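You operate a simulated robot arm through the tools that you are given. There is no shell and no other tool. Be economical: measure what you need, move in short steps, check, and stop when the job is done.

You run a simulated robot arm. Do the job below in one go: nothing can be reset, and whatever is moved stays where it is left.

TASK
Stand the small strainer beside the yellow square cup. It goes on the side that lies toward x +0.7, y -0.7 (a direction in the base frame), with about 3 cm between them.
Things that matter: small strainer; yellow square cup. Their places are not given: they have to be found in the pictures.

Only the result counts: the job must be done as asked and must still hold three seconds after the hand-in. Knocking over, shifting, dropping, spilling or breaking anything else fails it.

THE ROBOT
A 6-joint arm with a two-finger parallel gripper, fixed in place. Base frame: the origin is at the foot of the arm, x ahead of it, y to its left, z up; the work surface is at about z = 0. Units: mm, degrees, N and s.
With the tool pointing down near the work surface it reaches from about 140 to 580 mm from the base axis. Its first joint turns from -66.0 to 66.0 degrees. Payload 2.1 kg.
The TCP is the grasp point between the finger pads, 30 mm short of the fingertips. In the tool frame z runs along the fingers and y along their closing line. The gripper opens to 94 mm. The fingers are 28 mm wide and 10 mm thick; the gripper's body (50 by 96 mm) begins 55 mm behind the TCP.
Orientation is told as [roll, pitch, yaw] about the base's x, y, z axes, in that order, counted from this pose: with the fingers straight down and closing along the base's y, the tool's x points along the base's -x, its y along +y and its z along -z.

THE INTERFACE
- The arm moves only by the tool step_arm. Its argument "commands" is text: rows parted by semicolons, each of 7 numbers parted by spaces: the shift along the base's x, y, z in mm, then the turn, a rotation vector about the base's x, y, z in degrees, then the finger opening in mm, from 0 to 94. In form: tx ty tz wx wy wz jaw; .... A call has 1 to 20 rows; each row is the pose to reach, as a shift and turn from the pose commanded when the call began. Rows are played at 5 a second. More than 50 mm and 8.6 degrees between two rows, or a gripper value outside its range, and nothing of the call is played. Where a pose cannot be reached the arm comes as near as it can. A force on the tool above 40 N (or 10 N above the force at the start of the call, whichever is more), or a blocked arm, ends the call early, and 0.2 s more pass. Each finger travels about 72 mm/s and halts on what it meets, pressing with about 26 N; the grip force reading is that of the motor and also rises with nothing between the fingers. The clock runs only during rows and for 0.2 s after the last one: add rows that repeat a pose to give the fingers time. The reply holds the time, the measured pose of the TCP, the force on the tool along the base axes, the opening and the grip force, in the units named above and with some noise.
- Cameras (640 x 400 px; columns grow to the right, rows downward): "scene" is fixed at [73.8, -388.1, 492.2]; the picture's right is [0.57, -0.82, 0.00], its down [-0.42, -0.29, -0.86] and it looks along [0.71, 0.49, -0.51] (base axes); focal length 293 px, centre (320, 200). "wrist" rides on the gripper at [-37, 0, -58] in the tool frame; the picture's right is [0.00, -1.00, 0.00], its down [0.97, 0.00, -0.24] and it looks along [0.24, 0.00, 0.97] (tool axes); focal length 218 px, centre (320, 200).
- get_image(camera): a new picture of that camera. The clock stands still meanwhile.
- measure_at(camera, pixels): there is no depth. For up to 12 entries [column, row, z] of the newest picture of that camera ("zoom" is the newest enlarged one), the place [x, y] in the base frame at which the ray of that pixel passes the height z, good to about 2 mm. The clock stands still meanwhile.
- enlarge(camera, box): a new picture of the part [left, top, right, bottom] of that camera's present view, enlarged. The clock stands still meanwhile.
- finish_job(): hands the job in; it is judged then, once.

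Go step by step. Measure first, check grasps and placings, and put right what went wrong. The budget is 60 turns and 30 pictures, counting those below and the enlarged ones. Unless the task says otherwise, let go and move clear before handing in, and close with one line.

The tools are called after ">>>" as name(argument=value, ...) on one line, values as JSON. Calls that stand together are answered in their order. step_arm: Moves the arm, as the interface text tells. Its arguments: {"type":"object","properties":{"commands":{"type":"string"}},"required":["commands"]} The other tools are called the same way: get_image (camera) takes a picture; measure_at (camera, pixels) gives the place at which the rays of pixels pass given heights; enlarge (camera, box) takes an enlarged picture of a part of a camera's view; finish_job () hands the job in.

At the start:

```text
time: 0.0
tool_pos: [332.1, -187.2, 332.3]
orientation: [0.0, -0.1, 0.2]
force: [0.3, -0.5, 0.2]
opening: 93.9
grip_force: 0.1
```

scene: 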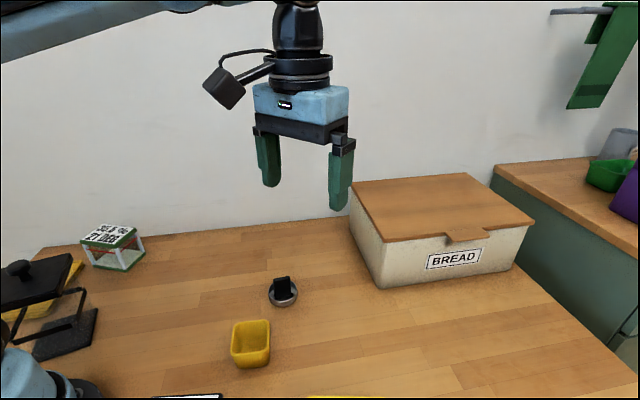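
wrist: 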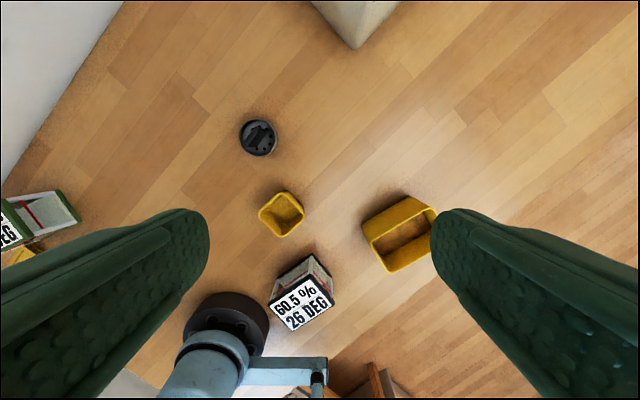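

The scene shows a yellow square cup near (250,343) and a small round object with a dark knob near (283,291), probably the strainer. I'll enlarge both for a closer look.

>>> enlarge(camera="scene", box=[200, 250, 360, 400])

>>> enlarge(camera="wrist", box=[210, 100, 450, 340])

>>> measure_at(camera="wrist", pixels=[[258, 138, 0], [258, 138, 15], [282, 214, 0], [282, 214, 40], [400, 235, 0], [305, 295, 0]])

>>> measure_at(camera="scene", pixels=[[284, 298, 0], [250, 360, 0], [233, 355, 0], [237, 366, 0], [268, 364, 0], [283, 280, 30], [283, 292, 10]])

```text
2.67 times, centred on (280, 325) of scene
```

zoom: 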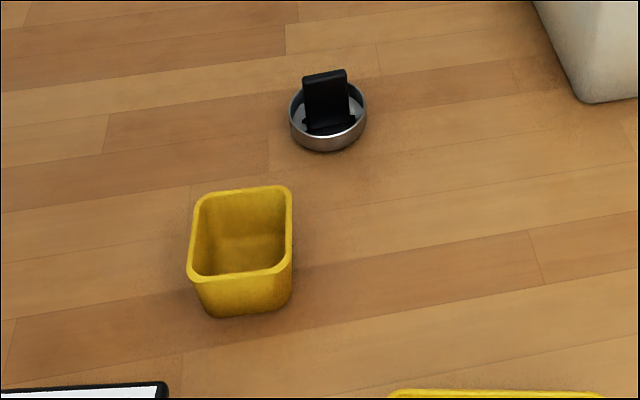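

```text
1.67 times, centred on (330, 220) of wrist
```

zoom: 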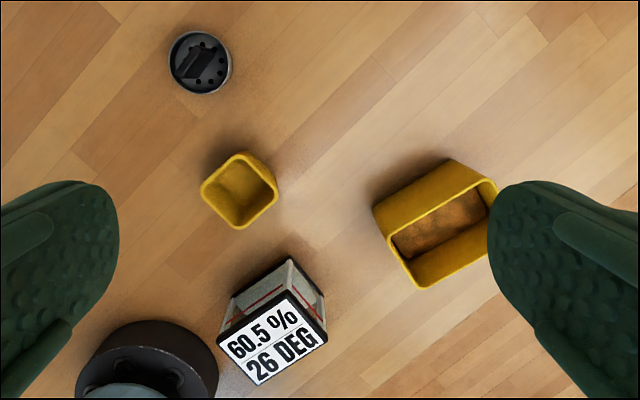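

```text
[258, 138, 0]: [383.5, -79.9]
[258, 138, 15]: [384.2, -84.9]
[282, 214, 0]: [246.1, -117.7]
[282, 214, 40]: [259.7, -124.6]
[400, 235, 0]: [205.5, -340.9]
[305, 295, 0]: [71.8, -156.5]
```

```text
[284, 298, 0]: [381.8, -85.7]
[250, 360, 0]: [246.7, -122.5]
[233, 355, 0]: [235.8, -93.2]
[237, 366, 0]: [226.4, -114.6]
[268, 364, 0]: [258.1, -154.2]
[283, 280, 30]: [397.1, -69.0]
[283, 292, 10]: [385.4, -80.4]
```

The object at about (384,-83) is a round metal dish with an upright black tab: the strainer. The cup is at about (253,-121). I'll move closer above them to measure precisely.

>>> step_arm(commands="5 40 -20 0 0 0 94; 10 80 -40 0 0 0 94; 15 92 -80 0 0 0 94; 15 92 -80 0 0 0 94")

>>> get_image(camera="wrist")

```text
time: 1.0
tool_pos: [346.9, -94.0, 252.6]
orientation: [0.0, -0.2, 0.1]
force: [0.0, 0.6, -0.3]
opening: 94.0
grip_force: 0.0
```

```text
25 pictures are left
```

wrist: 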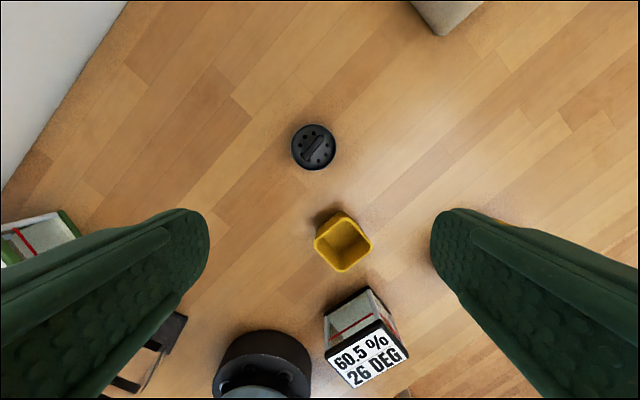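

I'll enlarge around the strainer (313,147) and the cup (343,242) to get their outlines.

>>> enlarge(camera="wrist", box=[250, 110, 410, 290])

```text
2.22 times, centred on (330, 200) of wrist
```

zoom: 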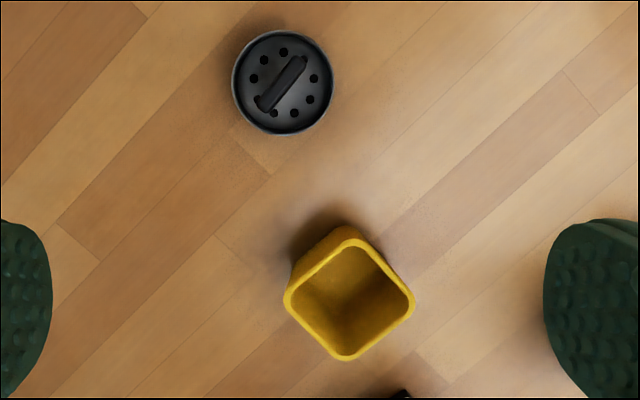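

>>> measure_at(camera="zoom", pixels=[[284, 301, 40], [414, 304, 40], [347, 239, 40], [345, 360, 40], [284, 301, 50], [414, 304, 50], [347, 239, 50], [345, 360, 50], [345, 225, 0], [292, 275, 0]])

>>> measure_at(camera="zoom", pixels=[[232, 82, 15], [334, 82, 15], [283, 30, 15], [283, 134, 15], [303, 60, 30], [264, 107, 30], [303, 60, 40], [264, 107, 40], [283, 82, 0]])

>>> enlarge(camera="scene", box=[220, 260, 320, 380])

```text
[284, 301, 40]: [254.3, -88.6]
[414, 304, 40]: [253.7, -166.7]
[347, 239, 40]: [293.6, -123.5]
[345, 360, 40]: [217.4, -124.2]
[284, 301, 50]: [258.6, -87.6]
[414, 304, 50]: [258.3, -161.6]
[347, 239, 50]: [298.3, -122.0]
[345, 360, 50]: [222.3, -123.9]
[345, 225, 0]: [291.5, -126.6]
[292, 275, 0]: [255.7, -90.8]
```

```text
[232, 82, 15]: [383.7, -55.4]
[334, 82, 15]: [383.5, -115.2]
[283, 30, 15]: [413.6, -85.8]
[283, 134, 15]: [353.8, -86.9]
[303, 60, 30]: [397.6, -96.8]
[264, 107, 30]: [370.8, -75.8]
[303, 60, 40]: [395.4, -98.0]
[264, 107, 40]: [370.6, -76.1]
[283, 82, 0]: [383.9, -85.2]
```

```text
3.33 times, centred on (270, 320) of scene
```

zoom: 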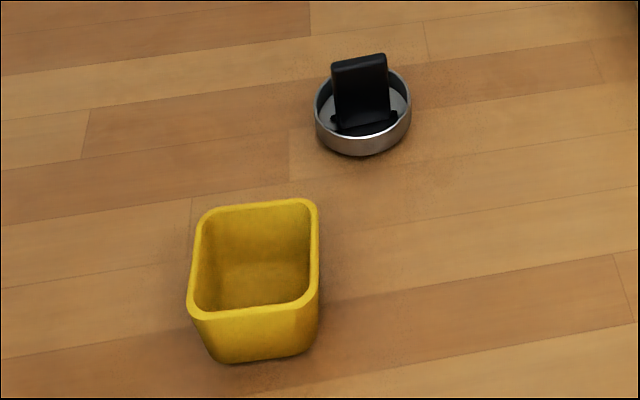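

>>> measure_at(camera="zoom", pixels=[[358, 59, 25], [358, 59, 35], [358, 59, 45], [187, 310, 40], [187, 310, 50], [320, 300, 40], [320, 300, 50], [312, 201, 40], [312, 201, 50], [205, 213, 40], [212, 360, 0], [312, 350, 0]])

```text
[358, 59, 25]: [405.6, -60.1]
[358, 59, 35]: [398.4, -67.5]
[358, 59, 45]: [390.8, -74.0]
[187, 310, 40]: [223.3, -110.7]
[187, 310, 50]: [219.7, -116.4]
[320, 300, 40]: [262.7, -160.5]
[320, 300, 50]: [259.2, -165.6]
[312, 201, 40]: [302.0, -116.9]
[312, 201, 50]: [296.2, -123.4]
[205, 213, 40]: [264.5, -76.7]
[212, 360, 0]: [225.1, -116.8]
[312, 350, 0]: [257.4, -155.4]
```

The strainer is at about (384,-86) with a radius near 30. Its tab runs along about -41° and is about 50–55 mm tall. The cup is centred near (259,-124) with one face toward (0.7,-0.7). I'll turn the gripper so it closes across the tab, hover above it, and check.

>>> step_arm(commands="7 1 -20 0 0 -8.2 94; 14 2 -40 0 0 -16.4 94; 21 3 -60 0 0 -24.6 94; 28 5 -80 0 0 -32.8 80; 37 6 -112 0 0 -41 60; 37 6 -112 0 0 -41 60")

>>> get_image(camera="wrist")

```text
time: 2.4
tool_pos: [382.2, -90.3, 139.9]
orientation: [0.0, -0.1, -41.0]
force: [-0.2, -0.2, -0.1]
opening: 60.0
grip_force: 0.0
```

```text
22 pictures are left
```

wrist: 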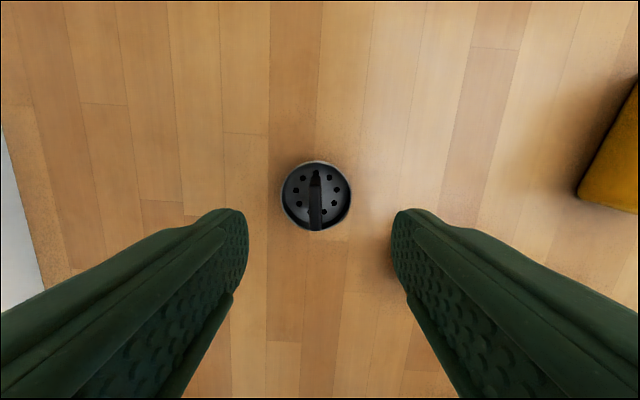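

The tab at (315,200) is vertical in the picture, so the yaw is right. I'll enlarge it to get its exact position and height.

>>> enlarge(camera="wrist", box=[270, 150, 370, 250])

>>> measure_at(camera="wrist", pixels=[[315, 170, 50], [315, 230, 50], [315, 170, 55], [315, 230, 55], [316, 195, 0], [281, 195, 18], [352, 195, 18], [317, 160, 18], [317, 232, 18]])

```text
4.00 times, centred on (320, 200) of wrist
```

zoom: 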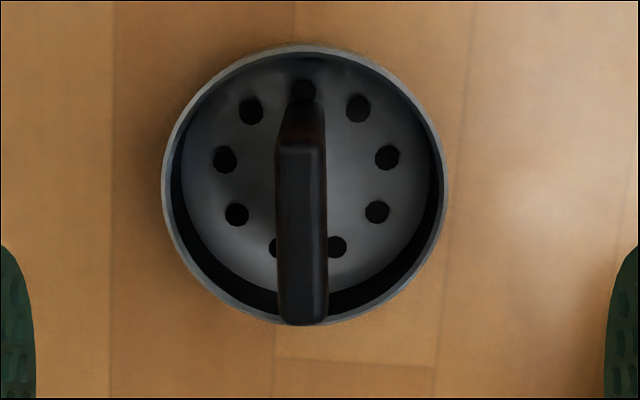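

```text
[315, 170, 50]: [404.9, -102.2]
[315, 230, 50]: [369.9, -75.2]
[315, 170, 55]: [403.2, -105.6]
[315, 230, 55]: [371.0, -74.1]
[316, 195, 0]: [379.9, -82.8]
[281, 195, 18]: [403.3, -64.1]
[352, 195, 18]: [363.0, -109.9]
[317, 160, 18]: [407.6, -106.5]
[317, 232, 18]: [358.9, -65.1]
```

>>> measure_at(camera="zoom", pixels=[[302, 234, 40], [302, 234, 50], [302, 234, 60], [302, 145, 50], [302, 322, 50], [277, 234, 50], [327, 234, 50], [305, 185, 18], [305, 50, 18], [305, 322, 18]])

```text
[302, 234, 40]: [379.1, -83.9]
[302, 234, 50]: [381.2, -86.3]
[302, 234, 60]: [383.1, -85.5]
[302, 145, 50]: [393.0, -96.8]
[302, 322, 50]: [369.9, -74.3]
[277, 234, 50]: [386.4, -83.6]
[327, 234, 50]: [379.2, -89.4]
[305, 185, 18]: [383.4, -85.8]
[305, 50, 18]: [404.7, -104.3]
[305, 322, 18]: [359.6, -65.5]
```

The tab's centre is about (383,-86), its top is near z 50, and it is about 9 thick. I'll descend so the fingertips stop just above the dish rim (TCP z about 52), then close.

>>> step_arm(commands="-1 3 -30 0 0 0 60; -1 3 -60 0 0 0 50; -1 3 -88 0 0 0 40; -1 3 -88 0 0 0 40")

>>> enlarge(camera="scene", box=[200, 190, 380, 330])

```text
time: 3.4
tool_pos: [383.3, -86.8, 53.1]
orientation: [0.0, -0.1, -40.9]
force: [-0.2, -1.2, 0.0]
opening: 40.1
grip_force: 0.2
```

```text
2.86 times, centred on (290, 260) of scene
```

zoom: 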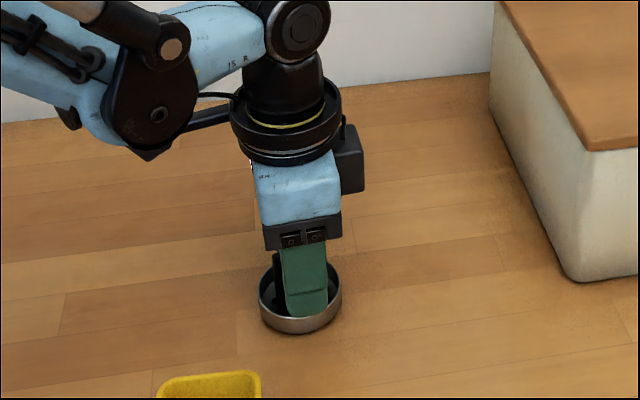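

The fingers straddle the tab with no contact, so I'll close and lift slightly.

>>> step_arm(commands="0 0 0 0 0 0 20; 0 0 0 0 0 0 0; 0 0 0 0 0 0 0; 0 0 0 0 0 0 0; 0 0 0 0 0 0 0")

>>> step_arm(commands="0 0 15 0 0 0 0; 0 0 40 0 0 0 0; 0 0 40 0 0 0 0")

>>> enlarge(camera="scene", box=[200, 190, 380, 390])

>>> get_image(camera="wrist")

```text
time: 4.6
tool_pos: [384.2, -86.6, 53.1]
orientation: [0.1, -0.3, -40.9]
force: [-0.2, -0.3, 1.1]
opening: 12.3
grip_force: 25.9
```

```text
time: 5.4
tool_pos: [381.9, -87.1, 91.4]
orientation: [0.0, -0.1, -40.9]
force: [-0.5, -0.1, 0.2]
opening: 12.6
grip_force: 26.2
```

```text
2.00 times, centred on (290, 290) of scene
```

zoom: 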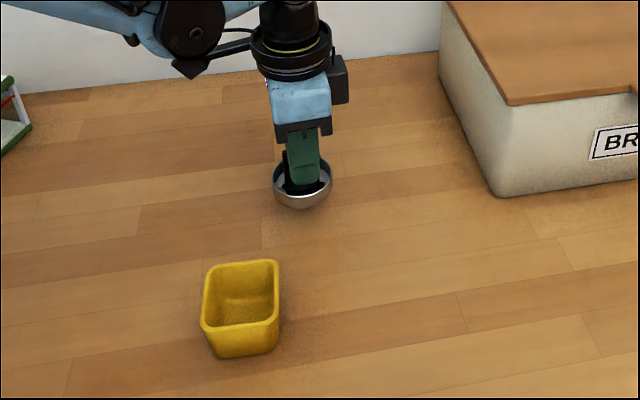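

```text
18 pictures are left
```

wrist: 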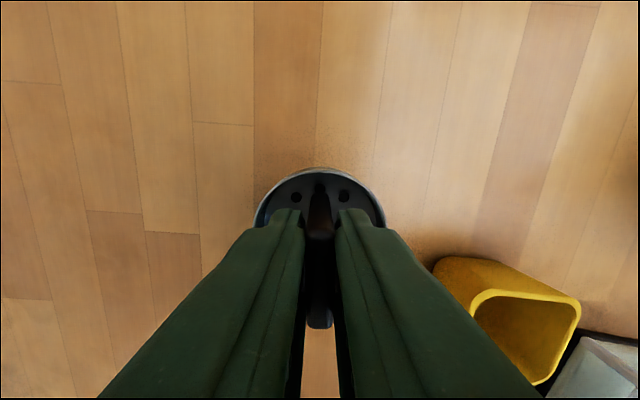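

The strainer is held by the tab (opening 12.6) and lifted level. I'll carry it to a hover above the target, about (323,-188).

>>> step_arm(commands="-5 -25 0 0 0 0 0; -15 -50 0 0 0 0 0; -35 -78 0 0 0 0 0; -60 -102 0 0 0 0 0; -60 -102 0 0 0 0 0; -60 -102 0 0 0 0 0")

>>> enlarge(camera="scene", box=[200, 240, 420, 400])

```text
time: 6.8
tool_pos: [322.2, -187.4, 91.8]
orientation: [0.0, -0.2, -41.0]
force: [-0.3, 0.3, 0.5]
opening: 12.3
grip_force: 25.8
```

```text
2.50 times, centred on (310, 320) of scene
```

zoom: 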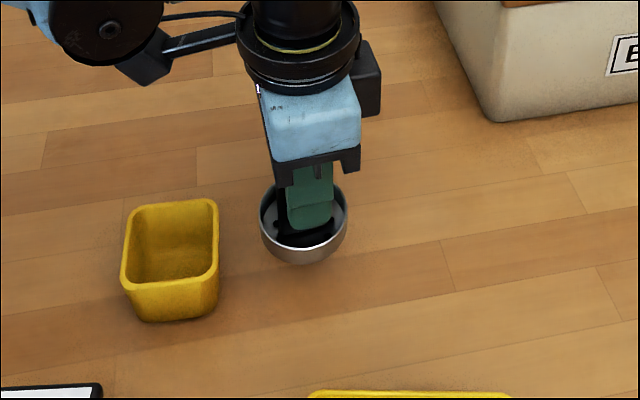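

It hovers on the right side of the cup. I'll lower it to the surface, still gripped, and check the gap.

>>> step_arm(commands="0 0 -20 0 0 0 0; 0 0 -34 0 0 0 0; 0 0 -39 0 0 0 0; 0 0 -39 0 0 0 0")

>>> enlarge(camera="scene", box=[220, 280, 380, 400])

```text
time: 7.8
tool_pos: [323.7, -188.5, 53.9]
orientation: [0.0, -0.1, -40.9]
force: [-0.3, -0.6, 0.9]
opening: 12.1
grip_force: 26.0
```

```text
3.33 times, centred on (300, 340) of scene
```

zoom: 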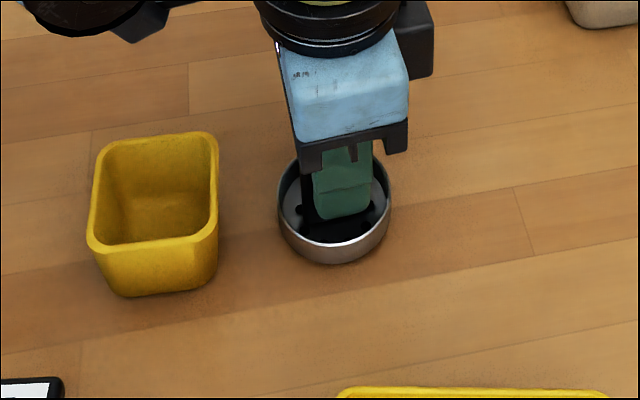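

>>> measure_at(camera="zoom", pixels=[[217, 255, 0], [219, 190, 50], [217, 140, 50], [219, 240, 50], [88, 243, 50], [100, 142, 50], [278, 200, 18], [392, 200, 18], [335, 264, 0], [217, 280, 0], [115, 293, 0]])

```text
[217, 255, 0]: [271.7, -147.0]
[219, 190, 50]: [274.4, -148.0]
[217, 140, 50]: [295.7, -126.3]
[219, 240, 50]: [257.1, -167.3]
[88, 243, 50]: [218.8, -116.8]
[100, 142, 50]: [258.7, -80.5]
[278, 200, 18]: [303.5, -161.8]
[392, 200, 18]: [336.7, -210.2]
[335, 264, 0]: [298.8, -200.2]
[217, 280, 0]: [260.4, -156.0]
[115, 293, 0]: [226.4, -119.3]
```

The cup's face is at about 298–299 along the (0.7,-0.7) direction and the strainer's near edge is at about 332, so the gap is about 33 mm. I'll lift slightly, move 3 mm closer, and set it fully down.

>>> step_arm(commands="0 0 4 0 0 0 0; -2 2 4 0 0 0 0; -2 2 1 0 0 0 0; -2 2 -1 0 0 0 0; -2 2 -1 0 0 0 0")

>>> step_arm(commands="0 0 0 0 0 0 18; 0 0 0 0 0 0 26; 0 0 0 0 0 0 34; 0 0 0 0 0 0 34; 0 0 20 0 0 0 34; 0 0 50 0 0 0 34; 0 0 90 0 0 0 50; 0 0 90 0 0 0 50")

>>> get_image(camera="wrist")

>>> enlarge(camera="scene", box=[220, 280, 380, 400])

```text
time: 9.0
tool_pos: [322.0, -185.1, 51.8]
orientation: [0.1, -0.2, -40.9]
force: [1.8, 2.0, 19.7]
opening: 12.1
grip_force: 26.3
```

```text
time: 10.8
tool_pos: [319.3, -184.1, 142.8]
orientation: [0.0, -0.1, -40.9]
force: [0.4, 0.1, 0.1]
opening: 49.8
grip_force: 0.2
```

```text
15 pictures are left
```

wrist: 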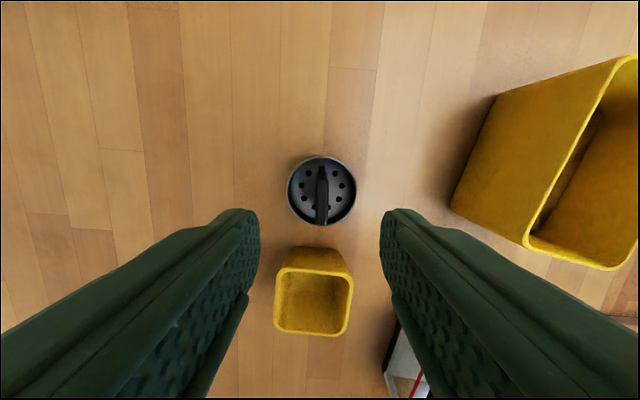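

```text
3.33 times, centred on (300, 340) of scene
```

zoom: 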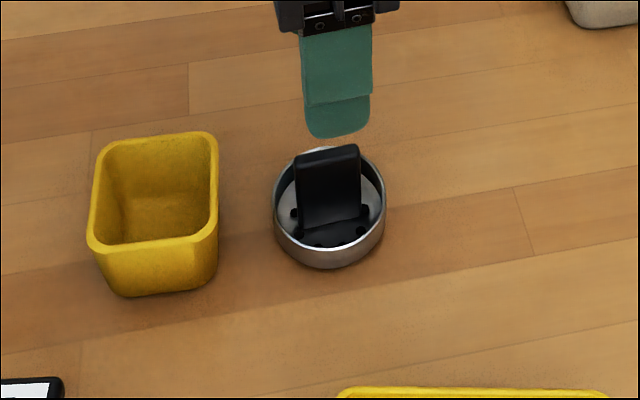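

The strainer stands released next to the cup. I'll measure the final gap in the wrist view (strainer (321,190), cup rim from row 270).

>>> measure_at(camera="wrist", pixels=[[321, 156, 15], [321, 226, 15], [287, 191, 15], [357, 191, 15], [315, 247, 0], [315, 269, 50], [315, 336, 50], [274, 327, 50], [347, 332, 50], [280, 270, 50], [354, 275, 50]])

>>> measure_at(camera="zoom", pixels=[[272, 200, 18], [387, 200, 18], [330, 268, 0]])

```text
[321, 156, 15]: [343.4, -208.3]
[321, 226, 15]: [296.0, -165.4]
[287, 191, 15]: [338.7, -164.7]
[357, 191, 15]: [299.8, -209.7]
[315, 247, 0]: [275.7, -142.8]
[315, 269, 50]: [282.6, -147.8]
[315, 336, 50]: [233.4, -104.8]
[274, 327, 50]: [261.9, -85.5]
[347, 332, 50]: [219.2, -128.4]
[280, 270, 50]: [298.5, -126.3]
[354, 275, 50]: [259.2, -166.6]
```

```text
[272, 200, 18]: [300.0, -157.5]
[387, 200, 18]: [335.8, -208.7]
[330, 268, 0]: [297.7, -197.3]
```

The gap estimates range from about 23 to 31 mm depending on the viewing angle. I'll look straight down over the gap to settle it.

>>> step_arm(commands="0 0 40 0 0 0 70; -20 18 80 0 0 0 94; -40 36 90 0 0 0 94; -58 52 90 0 0 0 94; -58 52 90 0 0 0 94; -58 52 90 0 0 0 94")

>>> enlarge(camera="wrist", box=[250, 70, 390, 220])

```text
time: 12.2
tool_pos: [265.0, -132.4, 234.4]
orientation: [0.0, 0.0, -40.9]
force: [-0.4, 0.5, -0.8]
opening: 94.2
grip_force: 0.0
```

```text
2.67 times, centred on (320, 145) of wrist
```

zoom: 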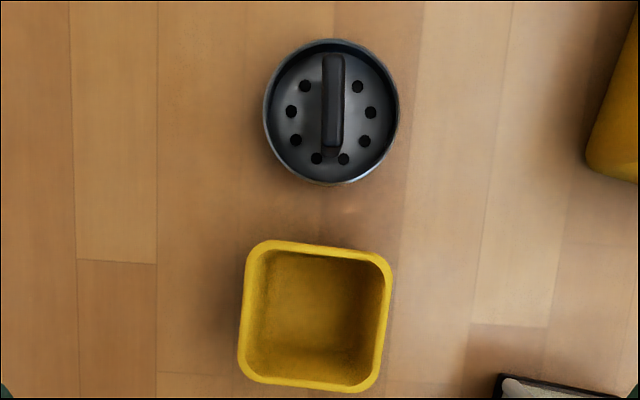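

>>> measure_at(camera="zoom", pixels=[[330, 186, 5], [330, 186, 18], [330, 248, 50], [330, 248, 40], [325, 248, 45], [332, 38, 18], [318, 391, 50], [264, 112, 18], [399, 112, 18], [241, 315, 50], [391, 320, 50]])

```text
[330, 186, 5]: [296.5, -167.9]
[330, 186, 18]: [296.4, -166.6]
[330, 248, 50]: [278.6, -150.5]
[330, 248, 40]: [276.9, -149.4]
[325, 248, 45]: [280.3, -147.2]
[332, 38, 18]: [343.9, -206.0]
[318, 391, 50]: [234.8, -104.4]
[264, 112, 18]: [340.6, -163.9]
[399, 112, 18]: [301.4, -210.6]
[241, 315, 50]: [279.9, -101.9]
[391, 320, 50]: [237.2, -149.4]
```

The view from above gives a gap of about 25–26 mm with the direction correct. A correction is easy: I'll regrip the tab and move it 4 mm outward.

>>> step_arm(commands="18 -16 0 0 0 0 80; 38 -34 -10 0 0 0 60; 58 -52 -50 0 0 0 40; 58 -52 -90 0 0 0 40; 58 -52 -120 0 0 0 38; 58 -52 -150 0 0 0 36; 58 -52 -179 0 0 0 36; 58 -52 -179 0 0 0 36")

>>> step_arm(commands="0 0 0 0 0 0 18; 0 0 0 0 0 0 0; 0 0 0 0 0 0 0; 0 0 0 0 0 0 0; 0 0 5 0 0 0 0; 3 -3 5 0 0 0 0; 3 -3 2 0 0 0 0; 3 -3 0.3 0 0 0 0; 3 -3 0.3 0 0 0 0")

```text
time: 14.0
tool_pos: [319.6, -184.1, 52.6]
orientation: [0.0, -0.2, -40.9]
force: [-0.3, -0.6, 9.5]
opening: 35.8
grip_force: 0.1
```

```text
time: 16.0
tool_pos: [324.1, -189.6, 53.1]
orientation: [0.1, -0.1, -41.0]
force: [0.7, 0.0, -0.8]
opening: 12.3
grip_force: 26.4
```

It's regripped and set down at the new spot. I'll release with only a small opening so the fingers don't touch the rim, then rise straight up and recheck from above.

>>> step_arm(commands="0 0 -0.3 0 0 0 14; 0 0 -0.3 0 0 0 20; 0 0 -0.3 0 0 0 20; 0 0 15 0 0 0 20; 0 0 45 0 0 0 20; 0 0 90 0 0 0 50; 0 0 130 0 0 0 70; -20 18 170 0 0 0 94; -40 36 180 0 0 0 94; -60 54 180 0 0 0 94; -60 54 180 0 0 0 94; -60 54 180 0 0 0 94")

>>> enlarge(camera="wrist", box=[250, 70, 390, 220])

>>> measure_at(camera="zoom", pixels=[[330, 180, 20], [330, 248, 50]])

>>> get_image(camera="scene")

```text
time: 18.6
tool_pos: [262.1, -135.4, 233.4]
orientation: [0.0, -0.1, -40.9]
force: [-0.2, 0.9, 0.1]
opening: 93.8
grip_force: 0.1
```

```text
2.67 times, centred on (320, 145) of wrist
```

zoom: 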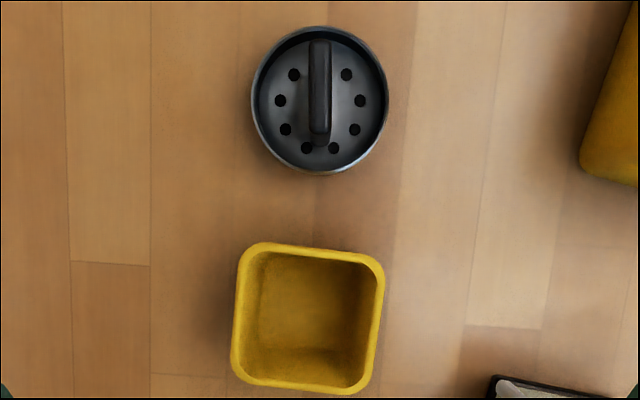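

```text
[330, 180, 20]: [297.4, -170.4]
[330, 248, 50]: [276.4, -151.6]
```

```text
11 pictures are left
```

scene: 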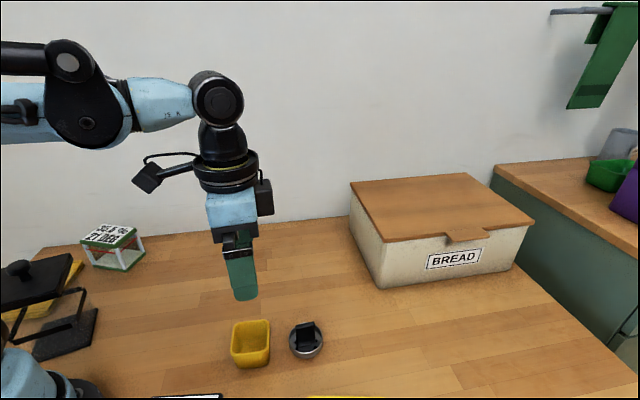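

The strainer's edge (row 175) and the cup's rim (row 249) are now about 30 mm apart. The strainer stands upright, the gripper is clear, and nothing else has moved, so I'm handing in.

>>> finish_job()

```text
The job is handed in.
```

The small strainer stands upright beside the yellow square cup, on the (+0.7, -0.7) side, with about 3 cm between them.
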